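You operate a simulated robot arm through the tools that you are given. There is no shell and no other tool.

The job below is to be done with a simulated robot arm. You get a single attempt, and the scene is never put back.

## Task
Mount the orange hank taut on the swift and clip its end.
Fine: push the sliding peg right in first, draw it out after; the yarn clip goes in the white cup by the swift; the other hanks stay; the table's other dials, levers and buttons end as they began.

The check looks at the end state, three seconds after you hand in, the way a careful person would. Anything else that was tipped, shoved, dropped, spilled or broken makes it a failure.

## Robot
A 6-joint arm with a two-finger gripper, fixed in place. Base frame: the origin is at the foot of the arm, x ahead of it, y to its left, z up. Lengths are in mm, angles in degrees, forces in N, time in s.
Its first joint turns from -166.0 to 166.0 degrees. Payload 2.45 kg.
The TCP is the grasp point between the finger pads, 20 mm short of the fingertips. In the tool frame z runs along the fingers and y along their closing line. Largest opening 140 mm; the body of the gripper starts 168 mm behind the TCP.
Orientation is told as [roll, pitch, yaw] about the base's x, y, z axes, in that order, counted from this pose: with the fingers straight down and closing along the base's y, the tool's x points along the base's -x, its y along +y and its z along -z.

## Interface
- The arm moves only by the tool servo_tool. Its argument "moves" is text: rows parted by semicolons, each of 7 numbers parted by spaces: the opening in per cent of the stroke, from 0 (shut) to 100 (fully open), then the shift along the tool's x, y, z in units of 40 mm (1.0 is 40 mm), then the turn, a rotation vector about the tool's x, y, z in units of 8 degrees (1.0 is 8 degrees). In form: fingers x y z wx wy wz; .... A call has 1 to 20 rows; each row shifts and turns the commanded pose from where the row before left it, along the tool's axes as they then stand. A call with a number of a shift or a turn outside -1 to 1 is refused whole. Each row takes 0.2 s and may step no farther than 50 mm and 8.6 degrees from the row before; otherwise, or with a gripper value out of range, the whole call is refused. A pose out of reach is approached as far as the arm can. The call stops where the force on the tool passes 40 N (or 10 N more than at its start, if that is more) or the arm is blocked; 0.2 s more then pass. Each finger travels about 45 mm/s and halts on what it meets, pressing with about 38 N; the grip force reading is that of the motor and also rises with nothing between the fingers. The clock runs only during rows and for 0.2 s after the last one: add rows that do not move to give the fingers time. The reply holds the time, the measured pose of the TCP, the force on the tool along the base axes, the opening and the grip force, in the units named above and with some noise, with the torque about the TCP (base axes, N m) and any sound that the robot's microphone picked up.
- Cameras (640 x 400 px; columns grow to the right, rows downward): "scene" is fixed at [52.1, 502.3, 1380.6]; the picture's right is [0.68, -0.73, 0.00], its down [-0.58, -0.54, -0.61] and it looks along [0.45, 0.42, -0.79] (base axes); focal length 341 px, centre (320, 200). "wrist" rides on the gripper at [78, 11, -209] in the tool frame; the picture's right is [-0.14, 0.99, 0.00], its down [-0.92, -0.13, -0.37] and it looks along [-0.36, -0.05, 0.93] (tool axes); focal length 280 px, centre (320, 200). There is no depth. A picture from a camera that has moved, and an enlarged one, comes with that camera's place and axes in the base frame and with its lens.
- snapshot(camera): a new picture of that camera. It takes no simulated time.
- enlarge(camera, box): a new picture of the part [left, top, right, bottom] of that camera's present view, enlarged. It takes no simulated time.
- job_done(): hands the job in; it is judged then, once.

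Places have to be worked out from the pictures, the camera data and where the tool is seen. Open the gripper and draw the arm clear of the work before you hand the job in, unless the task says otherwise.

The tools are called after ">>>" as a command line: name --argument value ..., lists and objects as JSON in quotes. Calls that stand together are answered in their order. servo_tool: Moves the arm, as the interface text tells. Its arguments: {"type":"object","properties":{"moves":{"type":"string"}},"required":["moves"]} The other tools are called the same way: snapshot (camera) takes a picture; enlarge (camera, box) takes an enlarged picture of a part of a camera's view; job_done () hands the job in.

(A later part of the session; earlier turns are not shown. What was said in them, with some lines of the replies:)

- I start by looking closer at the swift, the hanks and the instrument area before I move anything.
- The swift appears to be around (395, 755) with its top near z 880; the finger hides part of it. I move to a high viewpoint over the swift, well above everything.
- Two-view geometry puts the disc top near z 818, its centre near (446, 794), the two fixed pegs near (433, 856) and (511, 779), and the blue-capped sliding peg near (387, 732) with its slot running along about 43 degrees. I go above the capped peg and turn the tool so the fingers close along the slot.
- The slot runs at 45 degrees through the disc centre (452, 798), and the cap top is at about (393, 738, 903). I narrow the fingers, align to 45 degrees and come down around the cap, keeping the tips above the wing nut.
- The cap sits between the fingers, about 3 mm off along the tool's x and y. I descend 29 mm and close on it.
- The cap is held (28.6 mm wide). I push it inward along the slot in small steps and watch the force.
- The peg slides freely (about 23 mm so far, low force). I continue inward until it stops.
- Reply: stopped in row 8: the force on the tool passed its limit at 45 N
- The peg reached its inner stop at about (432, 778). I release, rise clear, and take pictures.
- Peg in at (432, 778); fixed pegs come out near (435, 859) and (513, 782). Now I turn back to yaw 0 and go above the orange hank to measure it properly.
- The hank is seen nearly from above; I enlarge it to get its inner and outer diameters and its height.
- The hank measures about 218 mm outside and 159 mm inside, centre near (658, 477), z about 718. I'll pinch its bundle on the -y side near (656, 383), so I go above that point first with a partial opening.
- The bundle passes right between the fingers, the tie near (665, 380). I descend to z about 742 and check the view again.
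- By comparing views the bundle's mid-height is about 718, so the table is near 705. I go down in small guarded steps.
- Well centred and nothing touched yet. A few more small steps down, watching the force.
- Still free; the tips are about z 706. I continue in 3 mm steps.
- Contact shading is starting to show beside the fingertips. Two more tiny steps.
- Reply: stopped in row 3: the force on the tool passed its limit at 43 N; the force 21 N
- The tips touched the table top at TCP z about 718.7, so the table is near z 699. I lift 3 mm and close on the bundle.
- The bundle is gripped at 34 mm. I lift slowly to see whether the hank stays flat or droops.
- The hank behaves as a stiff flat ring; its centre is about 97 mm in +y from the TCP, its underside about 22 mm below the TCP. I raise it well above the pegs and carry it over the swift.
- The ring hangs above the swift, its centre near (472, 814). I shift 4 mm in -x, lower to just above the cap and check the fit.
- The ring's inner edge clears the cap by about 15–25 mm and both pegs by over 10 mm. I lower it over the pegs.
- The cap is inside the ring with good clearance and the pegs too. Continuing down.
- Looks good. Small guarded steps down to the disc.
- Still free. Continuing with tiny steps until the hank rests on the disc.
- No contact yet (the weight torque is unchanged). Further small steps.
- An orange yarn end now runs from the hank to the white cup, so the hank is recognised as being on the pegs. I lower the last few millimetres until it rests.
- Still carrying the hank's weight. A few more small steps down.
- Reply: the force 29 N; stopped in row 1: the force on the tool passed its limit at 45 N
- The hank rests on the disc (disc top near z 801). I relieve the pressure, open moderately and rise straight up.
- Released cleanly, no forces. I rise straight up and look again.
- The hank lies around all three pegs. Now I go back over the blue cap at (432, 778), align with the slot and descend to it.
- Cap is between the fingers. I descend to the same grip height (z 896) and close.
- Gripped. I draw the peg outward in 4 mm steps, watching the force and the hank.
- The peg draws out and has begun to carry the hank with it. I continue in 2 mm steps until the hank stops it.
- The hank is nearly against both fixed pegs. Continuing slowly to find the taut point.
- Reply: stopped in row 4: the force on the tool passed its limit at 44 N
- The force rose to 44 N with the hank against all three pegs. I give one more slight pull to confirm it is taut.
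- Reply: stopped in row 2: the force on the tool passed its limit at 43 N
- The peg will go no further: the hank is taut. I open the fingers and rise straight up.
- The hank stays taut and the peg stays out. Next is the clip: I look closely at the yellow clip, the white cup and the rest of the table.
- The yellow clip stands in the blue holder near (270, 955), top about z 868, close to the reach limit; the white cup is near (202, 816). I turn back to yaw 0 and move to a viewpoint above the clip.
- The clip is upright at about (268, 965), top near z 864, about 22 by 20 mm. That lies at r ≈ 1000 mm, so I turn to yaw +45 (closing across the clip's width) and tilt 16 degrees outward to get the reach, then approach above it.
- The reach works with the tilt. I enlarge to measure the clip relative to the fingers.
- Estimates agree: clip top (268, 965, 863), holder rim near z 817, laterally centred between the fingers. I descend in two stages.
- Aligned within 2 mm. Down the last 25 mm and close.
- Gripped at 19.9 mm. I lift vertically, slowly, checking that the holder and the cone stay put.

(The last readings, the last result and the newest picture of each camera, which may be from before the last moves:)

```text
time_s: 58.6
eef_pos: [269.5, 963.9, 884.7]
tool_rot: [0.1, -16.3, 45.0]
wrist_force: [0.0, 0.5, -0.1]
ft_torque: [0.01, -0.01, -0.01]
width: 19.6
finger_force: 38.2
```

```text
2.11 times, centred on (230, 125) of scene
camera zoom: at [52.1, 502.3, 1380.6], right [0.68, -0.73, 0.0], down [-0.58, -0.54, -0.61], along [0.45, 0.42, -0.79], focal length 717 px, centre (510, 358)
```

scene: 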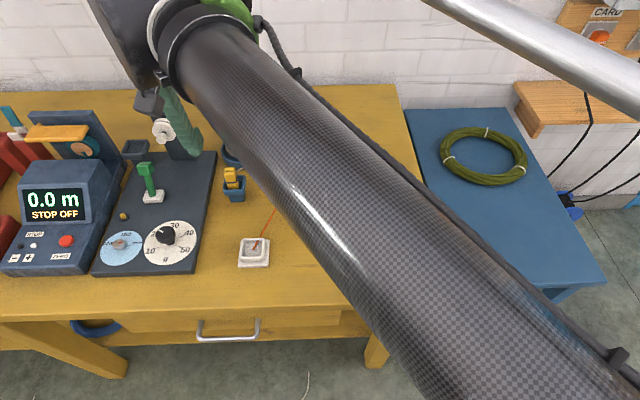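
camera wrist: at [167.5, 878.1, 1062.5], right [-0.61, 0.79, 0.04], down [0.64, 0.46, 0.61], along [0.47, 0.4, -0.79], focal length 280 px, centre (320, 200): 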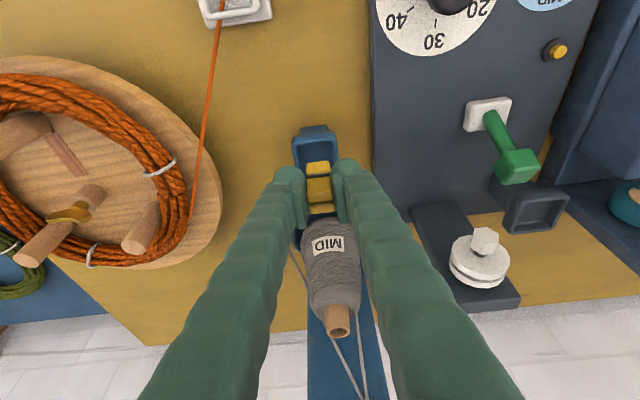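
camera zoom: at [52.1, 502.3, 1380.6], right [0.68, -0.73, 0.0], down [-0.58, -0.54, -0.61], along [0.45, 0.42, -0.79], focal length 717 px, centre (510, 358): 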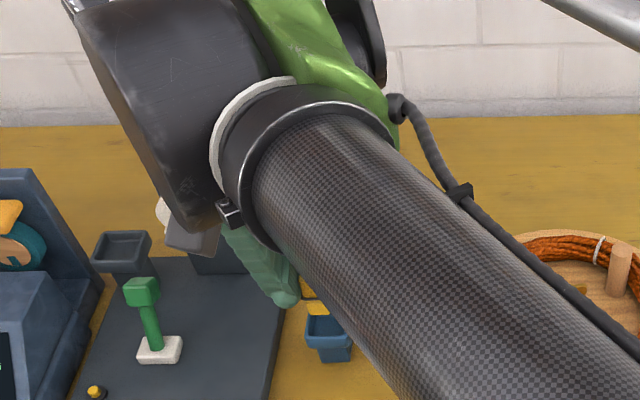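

The clip comes up and the holder stays. I raise it higher and check the grey yarn.

>>> servo_tool --moves "0 -0.2 0 -0.7 0 0 0;0 -0.2 0 -0.7 0 0 0;0 0 0 0 0 0 0"

>>> snapshot --camera "wrist"

>>> enlarge --camera "scene" --box '[160, 30, 300, 220]'

```text
time_s: 59.4
eef_pos: [268.4, 963.9, 943.6]
tool_rot: [0.0, -16.2, 45.0]
wrist_force: [-0.2, 0.1, -1.0]
ft_torque: [-0.02, 0.0, 0.03]
width: 19.8
finger_force: 37.6
```

```text
taken
camera wrist: at [167.2, 877.5, 1121.5], right [-0.61, 0.79, 0.04], down [0.64, 0.46, 0.61], along [0.47, 0.4, -0.79], focal length 280 px, centre (320, 200)
```

wrist: 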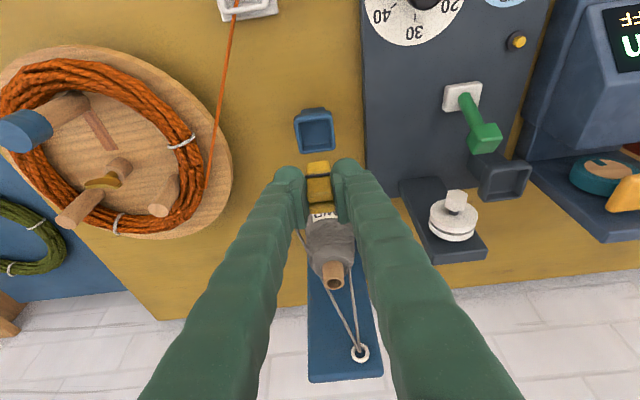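

```text
2.11 times, centred on (230, 125) of scene
camera zoom: at [52.1, 502.3, 1380.6], right [0.68, -0.73, 0.0], down [-0.58, -0.54, -0.61], along [0.45, 0.42, -0.79], focal length 717 px, centre (510, 358)
```

zoom: 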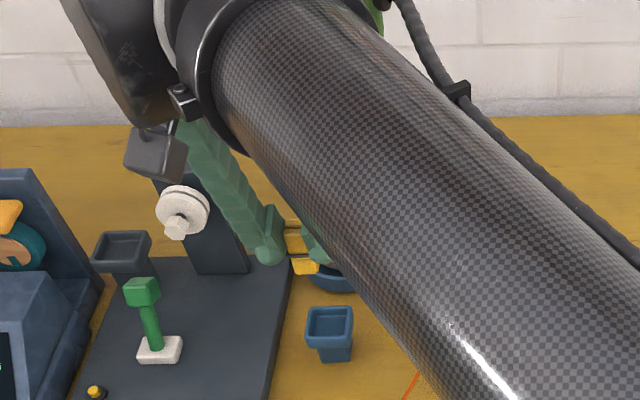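

The clip is free, the holder and cone undisturbed. The white cup's rim is centred near (202, 828), z 797, inner side about 36 mm. I carry the clip above it, keeping the orientation.

>>> servo_tool --moves "0 0.857 -0.31 -0.25 0 0 0;0 0.857 -0.31 -0.25 0 0 0;0 0.857 -0.31 -0.25 0 0 0;0 0.857 -0.31 -0.25 0 0 0;0 0 0 0 0 0 0"

>>> snapshot --camera "wrist"

>>> snapshot --camera "scene"

```text
time_s: 60.6
eef_pos: [202.3, 829.5, 943.1]
tool_rot: [0.0, -16.3, 45.1]
wrist_force: [-1.2, -0.2, -0.6]
ft_torque: [0.05, 0.02, -0.01]
width: 19.4
finger_force: 38.5
```

```text
taken
camera wrist: at [101.5, 742.1, 1120.7], right [-0.61, 0.79, 0.04], down [0.64, 0.46, 0.61], along [0.47, 0.4, -0.79], focal length 280 px, centre (320, 200)
```

wrist: 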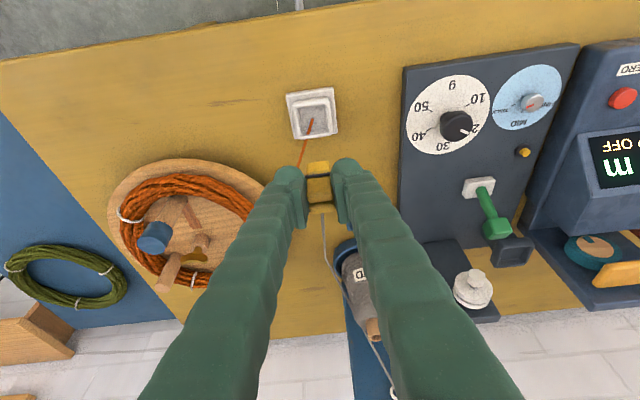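

```text
taken
```

scene: 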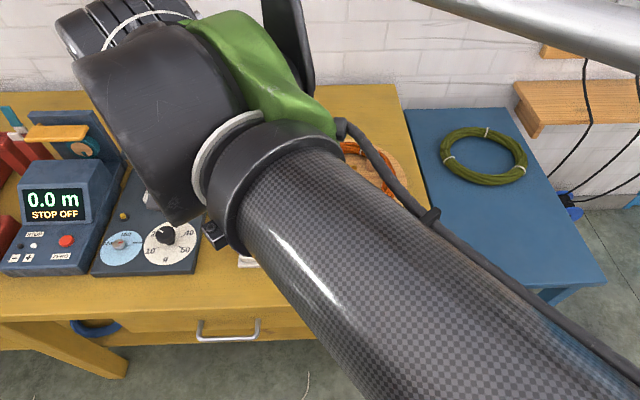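

I enlarge to check the clip in the fingers against the cup, and the grey yarn.

>>> enlarge --camera "wrist" --box '[260, 70, 400, 260]'

>>> enlarge --camera "wrist" --box '[280, 200, 420, 400]'

```text
2.11 times, centred on (330, 165) of wrist
camera zoom: at [101.5, 742.1, 1120.7], right [-0.61, 0.79, 0.04], down [0.64, 0.46, 0.61], along [0.47, 0.4, -0.79], focal length 590 px, centre (299, 274)
```

zoom: 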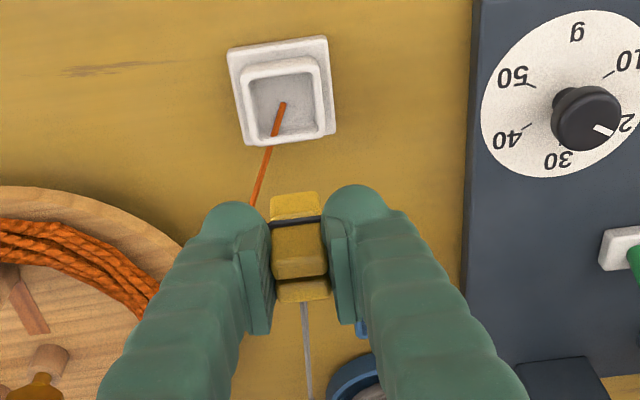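

```text
2.00 times, centred on (350, 300) of wrist
camera zoom: at [101.5, 742.1, 1120.7], right [-0.61, 0.79, 0.04], down [0.64, 0.46, 0.61], along [0.47, 0.4, -0.79], focal length 561 px, centre (260, 0)
```

zoom: 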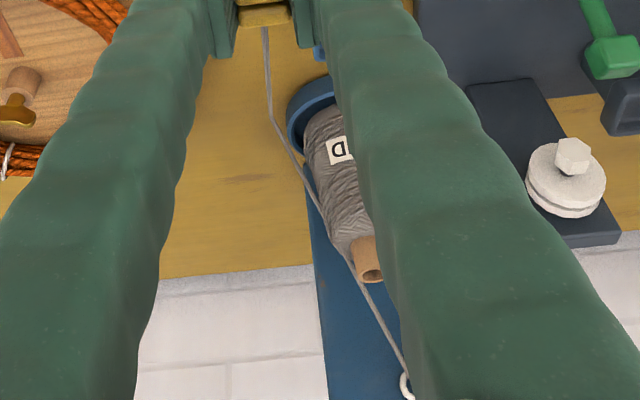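

The clip hangs upright; its grey yarn merely trails along loosely. The cup now measures nearer (201, 824), so I shift 4 mm in -y and lower partway to re-measure.

>>> servo_tool --moves "0 0.19 -0.035 0.53 0 0 0;0 0.19 -0.035 0.53 0 0 0;0 0 0 0 0 0 0"

>>> enlarge --camera "wrist" --box '[250, 80, 390, 260]'

>>> snapshot --camera "scene"

```text
time_s: 61.4
eef_pos: [203.6, 824.5, 898.1]
tool_rot: [0.0, -16.4, 45.0]
wrist_force: [0.4, -0.5, -0.4]
ft_torque: [-0.01, 0.0, 0.02]
width: 19.6
finger_force: 38.2
```

```text
2.22 times, centred on (320, 170) of wrist
camera zoom: at [101.6, 738.4, 1076.0], right [-0.61, 0.79, 0.04], down [0.64, 0.46, 0.61], along [0.47, 0.4, -0.79], focal length 623 px, centre (320, 267)
```

zoom: 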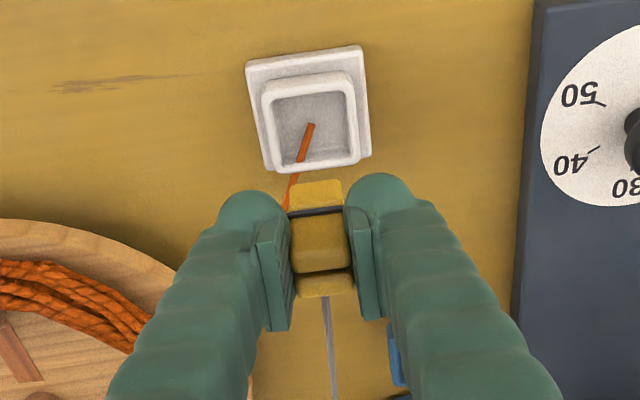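

```text
taken
```

scene: 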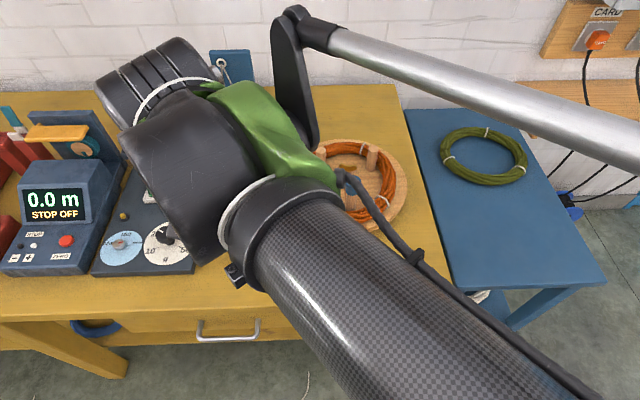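

Cup centre now reads about (202, 825), right under the clip. I look closely at the clip's lower end to know how far it protrudes.

>>> enlarge --camera "wrist" --box '[290, 130, 360, 240]'

>>> enlarge --camera "wrist" --box '[295, 90, 345, 130]'

```text
3.64 times, centred on (325, 185) of wrist
camera zoom: at [101.6, 738.4, 1076.0], right [-0.61, 0.79, 0.04], down [0.64, 0.46, 0.61], along [0.47, 0.4, -0.79], focal length 1020 px, centre (302, 254)
```

zoom: 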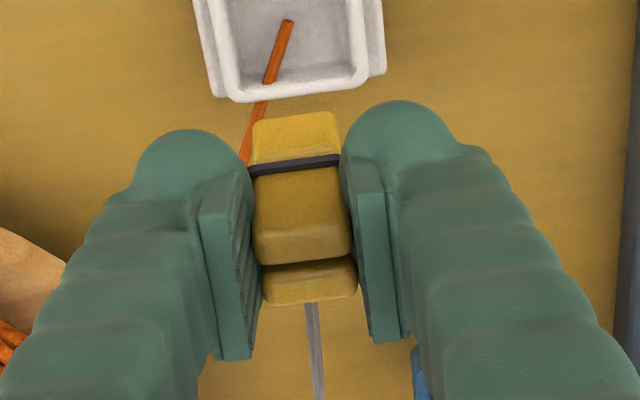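

```text
10.00 times, centred on (320, 110) of wrist
camera zoom: at [101.6, 738.4, 1076.0], right [-0.61, 0.79, 0.04], down [0.64, 0.46, 0.61], along [0.47, 0.4, -0.79], focal length 2804 px, centre (320, 1100)
```

zoom: 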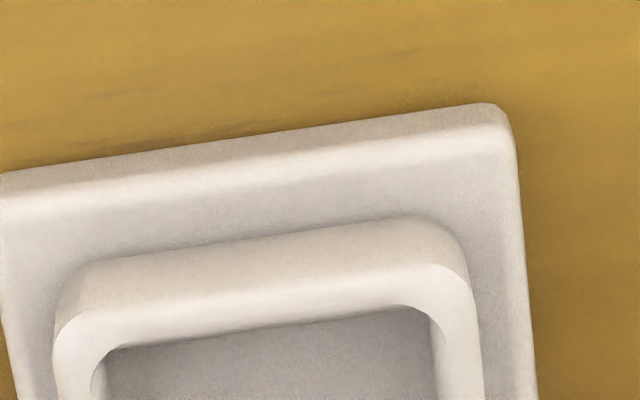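

The clip reaches about 38 mm below the TCP. I lower further toward the cup, then re-measure once more.

>>> servo_tool --moves "0 0.14 0.03 0.48 0 0 0;0 0.14 0 0.48 0 0 0;0 0.07 0 0.24 0 0 0;0 0 0 0 0 0 0"

>>> enlarge --camera "wrist" --box '[270, 100, 370, 240]'

```text
time_s: 62.4
eef_pos: [202.0, 825.9, 848.0]
tool_rot: [-0.1, -16.3, 45.0]
wrist_force: [1.0, -0.2, -0.1]
ft_torque: [0.0, 0.0, 0.01]
width: 19.4
finger_force: 38.3
```

```text
2.86 times, centred on (320, 170) of wrist
camera zoom: at [100.9, 739.6, 1025.7], right [-0.61, 0.79, 0.04], down [0.64, 0.46, 0.61], along [0.47, 0.4, -0.79], focal length 801 px, centre (320, 286)
```

zoom: 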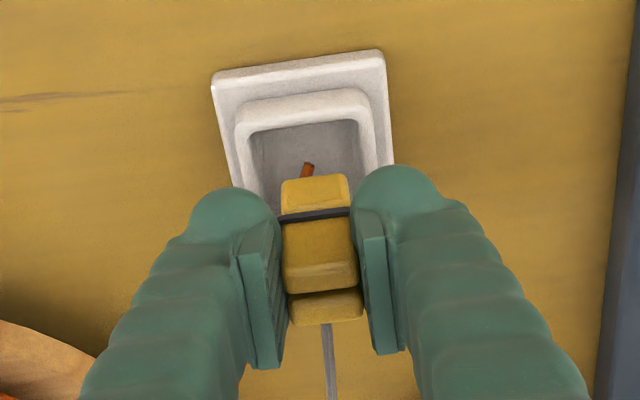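

The near rim measures z ≈ 792 and matches a cup centre of (202, 825), so the clip is centred. Continuing down carefully.

>>> servo_tool --moves "0 0.07 0 0.24 0 0 0;0 0.04 0 0.14 0 0 0;0 0 0 0 0 0 0"

>>> enlarge --camera "wrist" --box '[270, 100, 370, 240]'

```text
time_s: 63.2
eef_pos: [201.4, 825.4, 832.4]
tool_rot: [0.0, -16.4, 45.0]
wrist_force: [0.2, -0.4, 0.5]
ft_torque: [-0.02, 0.02, -0.03]
width: 19.5
finger_force: 37.7
```

```text
2.86 times, centred on (320, 170) of wrist
camera zoom: at [100.9, 739.4, 1009.9], right [-0.61, 0.79, 0.04], down [0.64, 0.46, 0.61], along [0.47, 0.4, -0.79], focal length 801 px, centre (320, 286)
```

zoom: 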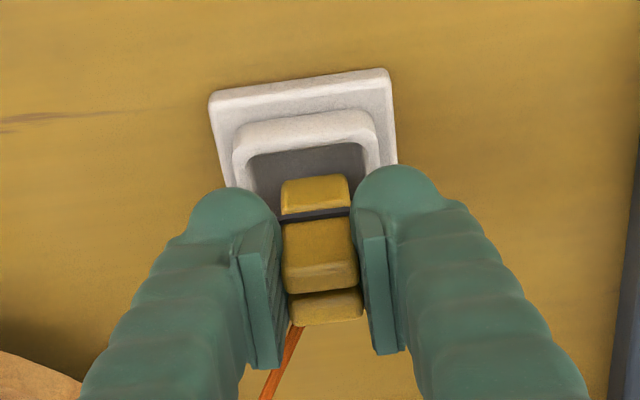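

The orange end now runs to the clip, so it is caught there. I lower in small steps until the clip rests on the cup floor.

>>> servo_tool --moves "0 0.02 0 0.07 0 0 0;0 0.02 0 0.07 0 0 0;0 0 0 0 0 0 0"

>>> servo_tool --moves "0 0.015 0 0.05 0 0 0;0 0.015 0 0.05 0 0 0;0 0 0 0 0 0 0"

>>> enlarge --camera "wrist" --box '[270, 100, 370, 240]'

```text
time_s: 64.0
eef_pos: [202.9, 826.5, 827.6]
tool_rot: [0.0, -16.3, 45.1]
wrist_force: [0.0, 2.9, 21.3]
ft_torque: [0.2, -0.11, 0.0]
width: 19.7
finger_force: 38.4
```

```text
time_s: 64.8
eef_pos: [202.4, 823.9, 822.9]
tool_rot: [0.0, -16.4, 45.1]
wrist_force: [-1.0, 1.1, 30.5]
ft_torque: [0.09, -0.06, 0.01]
width: 19.7
finger_force: 38.2
```

```text
2.86 times, centred on (320, 170) of wrist
camera zoom: at [100.7, 738.4, 1000.5], right [-0.61, 0.79, 0.04], down [0.64, 0.46, 0.61], along [0.47, 0.4, -0.79], focal length 801 px, centre (320, 286)
```

zoom: 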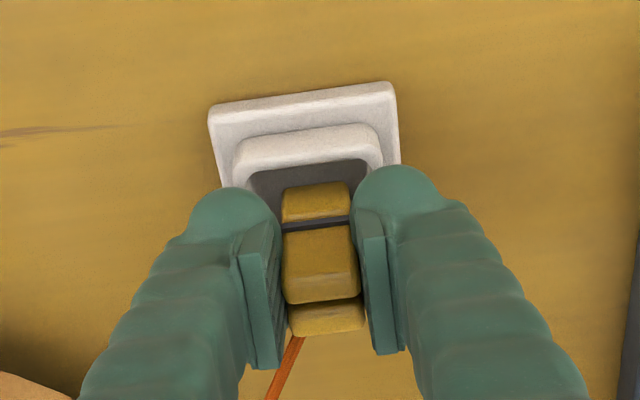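

The clip is on the cup floor (30 N upward). I ease off 2 mm, then open the fingers a little.

>>> servo_tool --moves "0 -0.012 0 -0.045 0 0 0;0 0 0 0 0 0 0;22 0 0 0 0 0 0;22 0 0 0 0 0 0;30 0 0 0 0 0 0;30 0 0 0 0 0 0"

>>> enlarge --camera "wrist" --box '[270, 100, 370, 240]'

```text
time_s: 66.2
eef_pos: [202.6, 826.3, 824.4]
tool_rot: [0.1, -16.2, 45.0]
wrist_force: [0.1, -0.1, 0.4]
ft_torque: [0.0, 0.01, 0.02]
width: 41.9
finger_force: 0.1
```

```text
2.86 times, centred on (320, 170) of wrist
camera zoom: at [100.9, 739.3, 1001.6], right [-0.61, 0.79, 0.04], down [0.64, 0.46, 0.61], along [0.47, 0.4, -0.79], focal length 801 px, centre (320, 286)
```

zoom: 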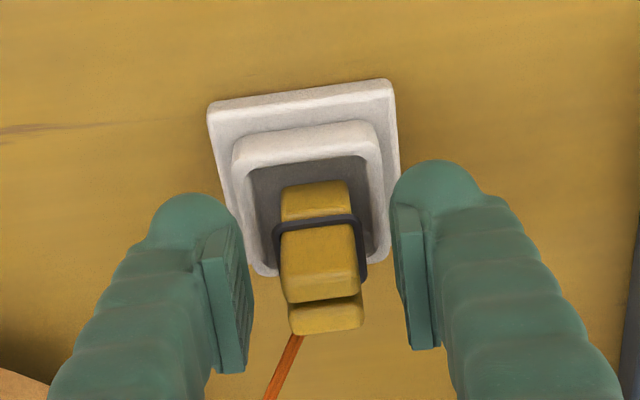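

The clip stands upright in the cup. I rise vertically away and check everything.

>>> servo_tool --moves "30 -0.07 0 -0.24 0 0 0;30 -0.14 0 -0.48 0 0 0;30 -0.25 0 -0.86 0 0 0;30 -0.25 0 -0.86 0 0 0;30 -0.25 0 -0.86 0 0 0;30 0 0 0 0 0 0"

>>> snapshot --camera "wrist"

>>> enlarge --camera "wrist" --box '[250, 50, 390, 200]'

```text
time_s: 67.6
eef_pos: [200.9, 826.7, 961.7]
tool_rot: [0.0, -16.3, 44.9]
wrist_force: [0.4, -0.5, -0.5]
ft_torque: [0.01, 0.01, 0.02]
width: 41.8
finger_force: 0.1
```

```text
taken
camera wrist: at [100.1, 739.8, 1139.3], right [-0.61, 0.79, 0.04], down [0.64, 0.46, 0.61], along [0.47, 0.4, -0.79], focal length 280 px, centre (320, 200)
```

wrist: 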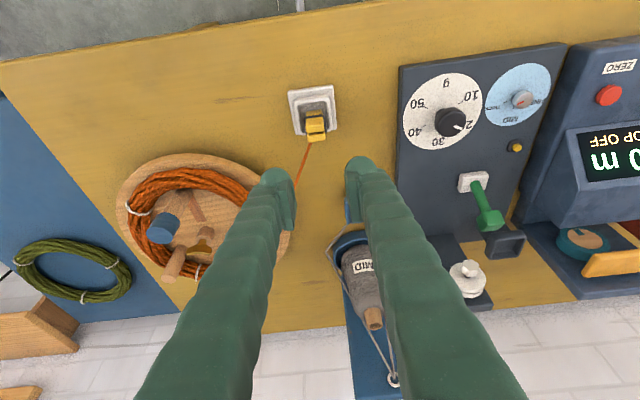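

```text
2.67 times, centred on (320, 125) of wrist
camera zoom: at [100.1, 739.8, 1139.3], right [-0.61, 0.79, 0.04], down [0.64, 0.46, 0.61], along [0.47, 0.4, -0.79], focal length 748 px, centre (320, 400)
```

zoom: 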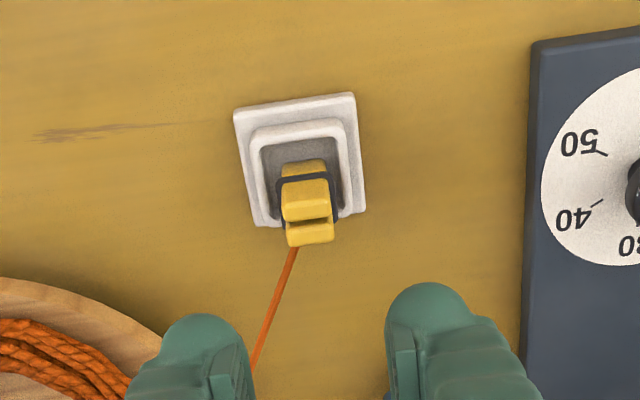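

The clip stands in the white cup holding the orange end, and everything else looks as before. I straighten the tool and draw the arm back to its starting area.

>>> servo_tool --moves "30 0 0 -0.5 0 0 0;30 0 0 0 0 1 0;30 0 0 0 0 1 0;30 0 0 0 0 0 0.9375;30 0 0 0 0 0 0.9375;30 0 0 0 0 0 0.9375;30 0 0 0 0 0 0.9375;30 0 0 0 0 0 0.9375;30 0 0 0 0 0 0.9375;60 0 -0.83 -0.42 0 0 0;60 0 -0.83 -0.42 0 0 0;60 0 -0.83 -0.42 0 0 0;100 0 -0.83 -0.42 0 0 0;100 0 -0.83 -0.42 0 0 0;100 0 -0.83 -0.42 0 0 0;100 0 -0.83 -0.42 0 0 0;100 0 -0.83 -0.42 0 0 0;100 0 -0.83 -0.42 0 0 0;100 0 0 0 0 0 0"

>>> snapshot --camera "scene"

>>> enlarge --camera "scene" --box '[210, 110, 430, 280]'

>>> snapshot --camera "wrist"

```text
time_s: 71.6
eef_pos: [196.7, 522.1, 1130.4]
tool_rot: [0.2, -0.1, 0.0]
wrist_force: [0.4, 1.1, -0.5]
ft_torque: [0.0, -0.02, 0.02]
width: 139.9
finger_force: 0.1
```

```text
taken
```

scene: 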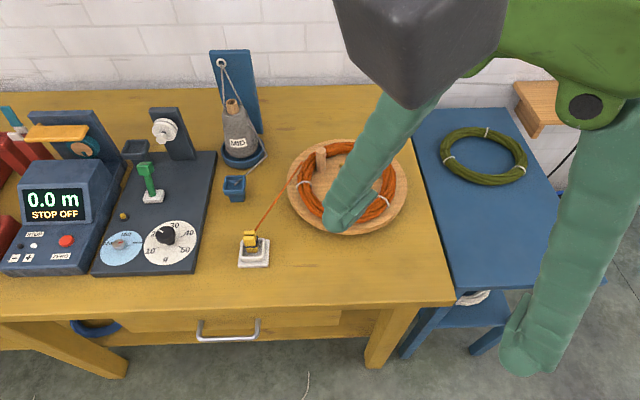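

```text
2.35 times, centred on (320, 195) of scene
camera zoom: at [52.1, 502.3, 1380.6], right [0.68, -0.73, 0.0], down [-0.58, -0.54, -0.61], along [0.45, 0.42, -0.79], focal length 802 px, centre (320, 212)
```

zoom: 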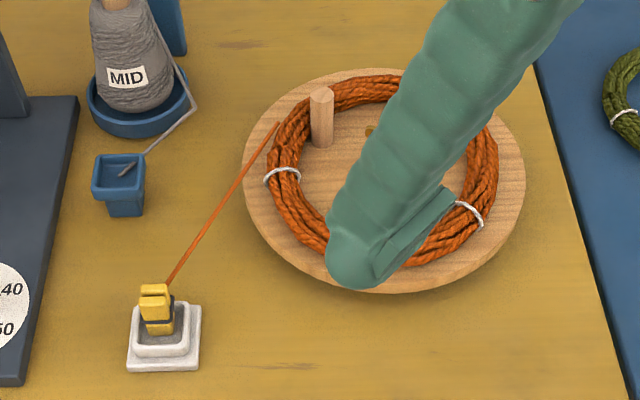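

```text
taken
camera wrist: at [118.6, 532.7, 1339.3], right [0.14, 0.99, 0.0], down [0.92, -0.13, 0.37], along [0.37, -0.05, -0.93], focal length 280 px, centre (320, 200)
```

wrist: 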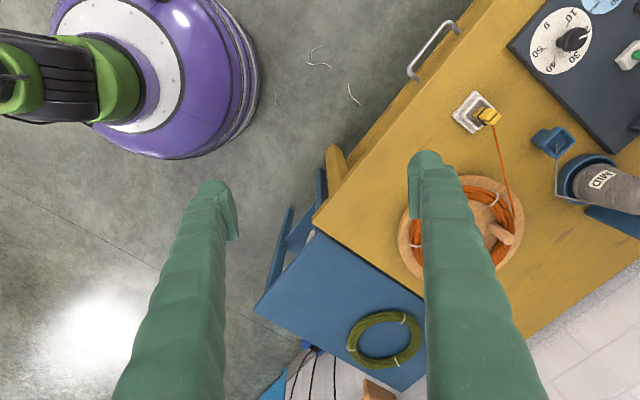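

The grey yarn end lies back in the blue holder, and the clip holds the orange end in the cup. I move the arm a bit further aside to view the swift unobstructed.

>>> servo_tool --moves "100 -0.6 -0.75 0 0 0 0;100 -0.6 -0.75 0 0 0 0;100 -0.6 -0.75 0 0 0 0;100 -0.6 -0.75 0 0 0 0;100 -0.6 -0.75 0 0 0 0;100 0 0 0 0 0 0"

>>> snapshot --camera "scene"

>>> enlarge --camera "scene" --box '[210, 110, 430, 280]'

```text
time_s: 73.0
eef_pos: [317.3, 371.9, 1131.0]
tool_rot: [0.2, -0.2, 0.0]
wrist_force: [0.5, 0.4, 0.1]
ft_torque: [-0.02, 0.02, 0.03]
width: 139.9
finger_force: 0.2
```

```text
taken
```

scene: 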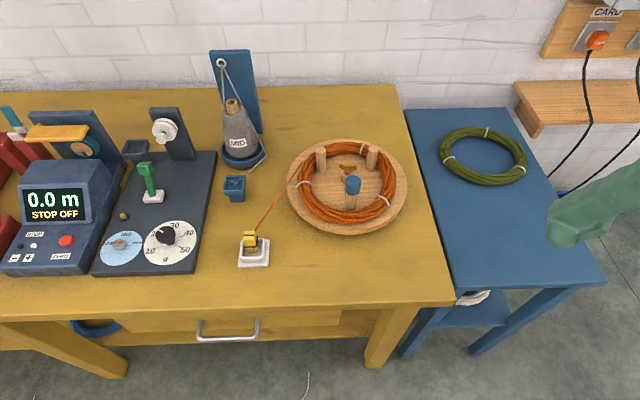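

```text
2.35 times, centred on (320, 195) of scene
camera zoom: at [52.1, 502.3, 1380.6], right [0.68, -0.73, 0.0], down [-0.58, -0.54, -0.61], along [0.45, 0.42, -0.79], focal length 802 px, centre (320, 212)
```

zoom: 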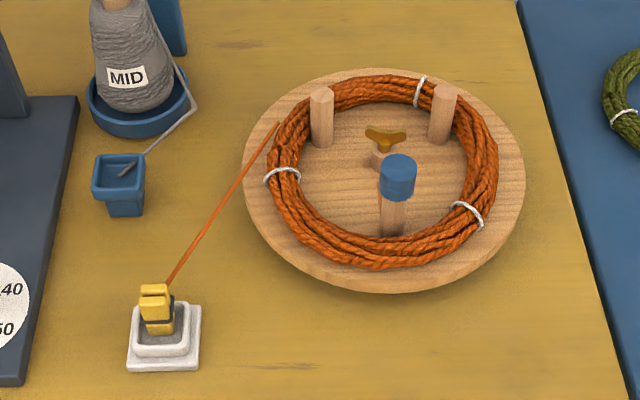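

The hank is held taut by all three pegs, the clip stands in the white cup holding its end, and the green hank, cone, holder and dials are unchanged. The arm is clear, so I hand in.

>>> job_done

```text
The job is handed in.
```

The orange hank is mounted taut on the swift. Its end is held by the yellow yarn clip, which stands upright in the white cup.

- **Sliding peg:** I pushed it in to its stop first. After the hank was over the pegs, I drew it out until the hank sat hard against all three pegs. The pull met about 44 N and would go no further, and the peg stayed out after I let go.
- **Clip:** I lifted it from the blue holder and set it on the floor of the white cup. The orange end now runs to the clip. The grey end from the cone, which the clip had been holding, came loose and now lies in the blue holder.
- **Everything else:** In the last pictures the green hank, the cone, the holder, and the dials, levers and buttons look as they did at the start.

The gripper is open and the arm is drawn clear. The job is handed in, and I have not seen the result of the check.
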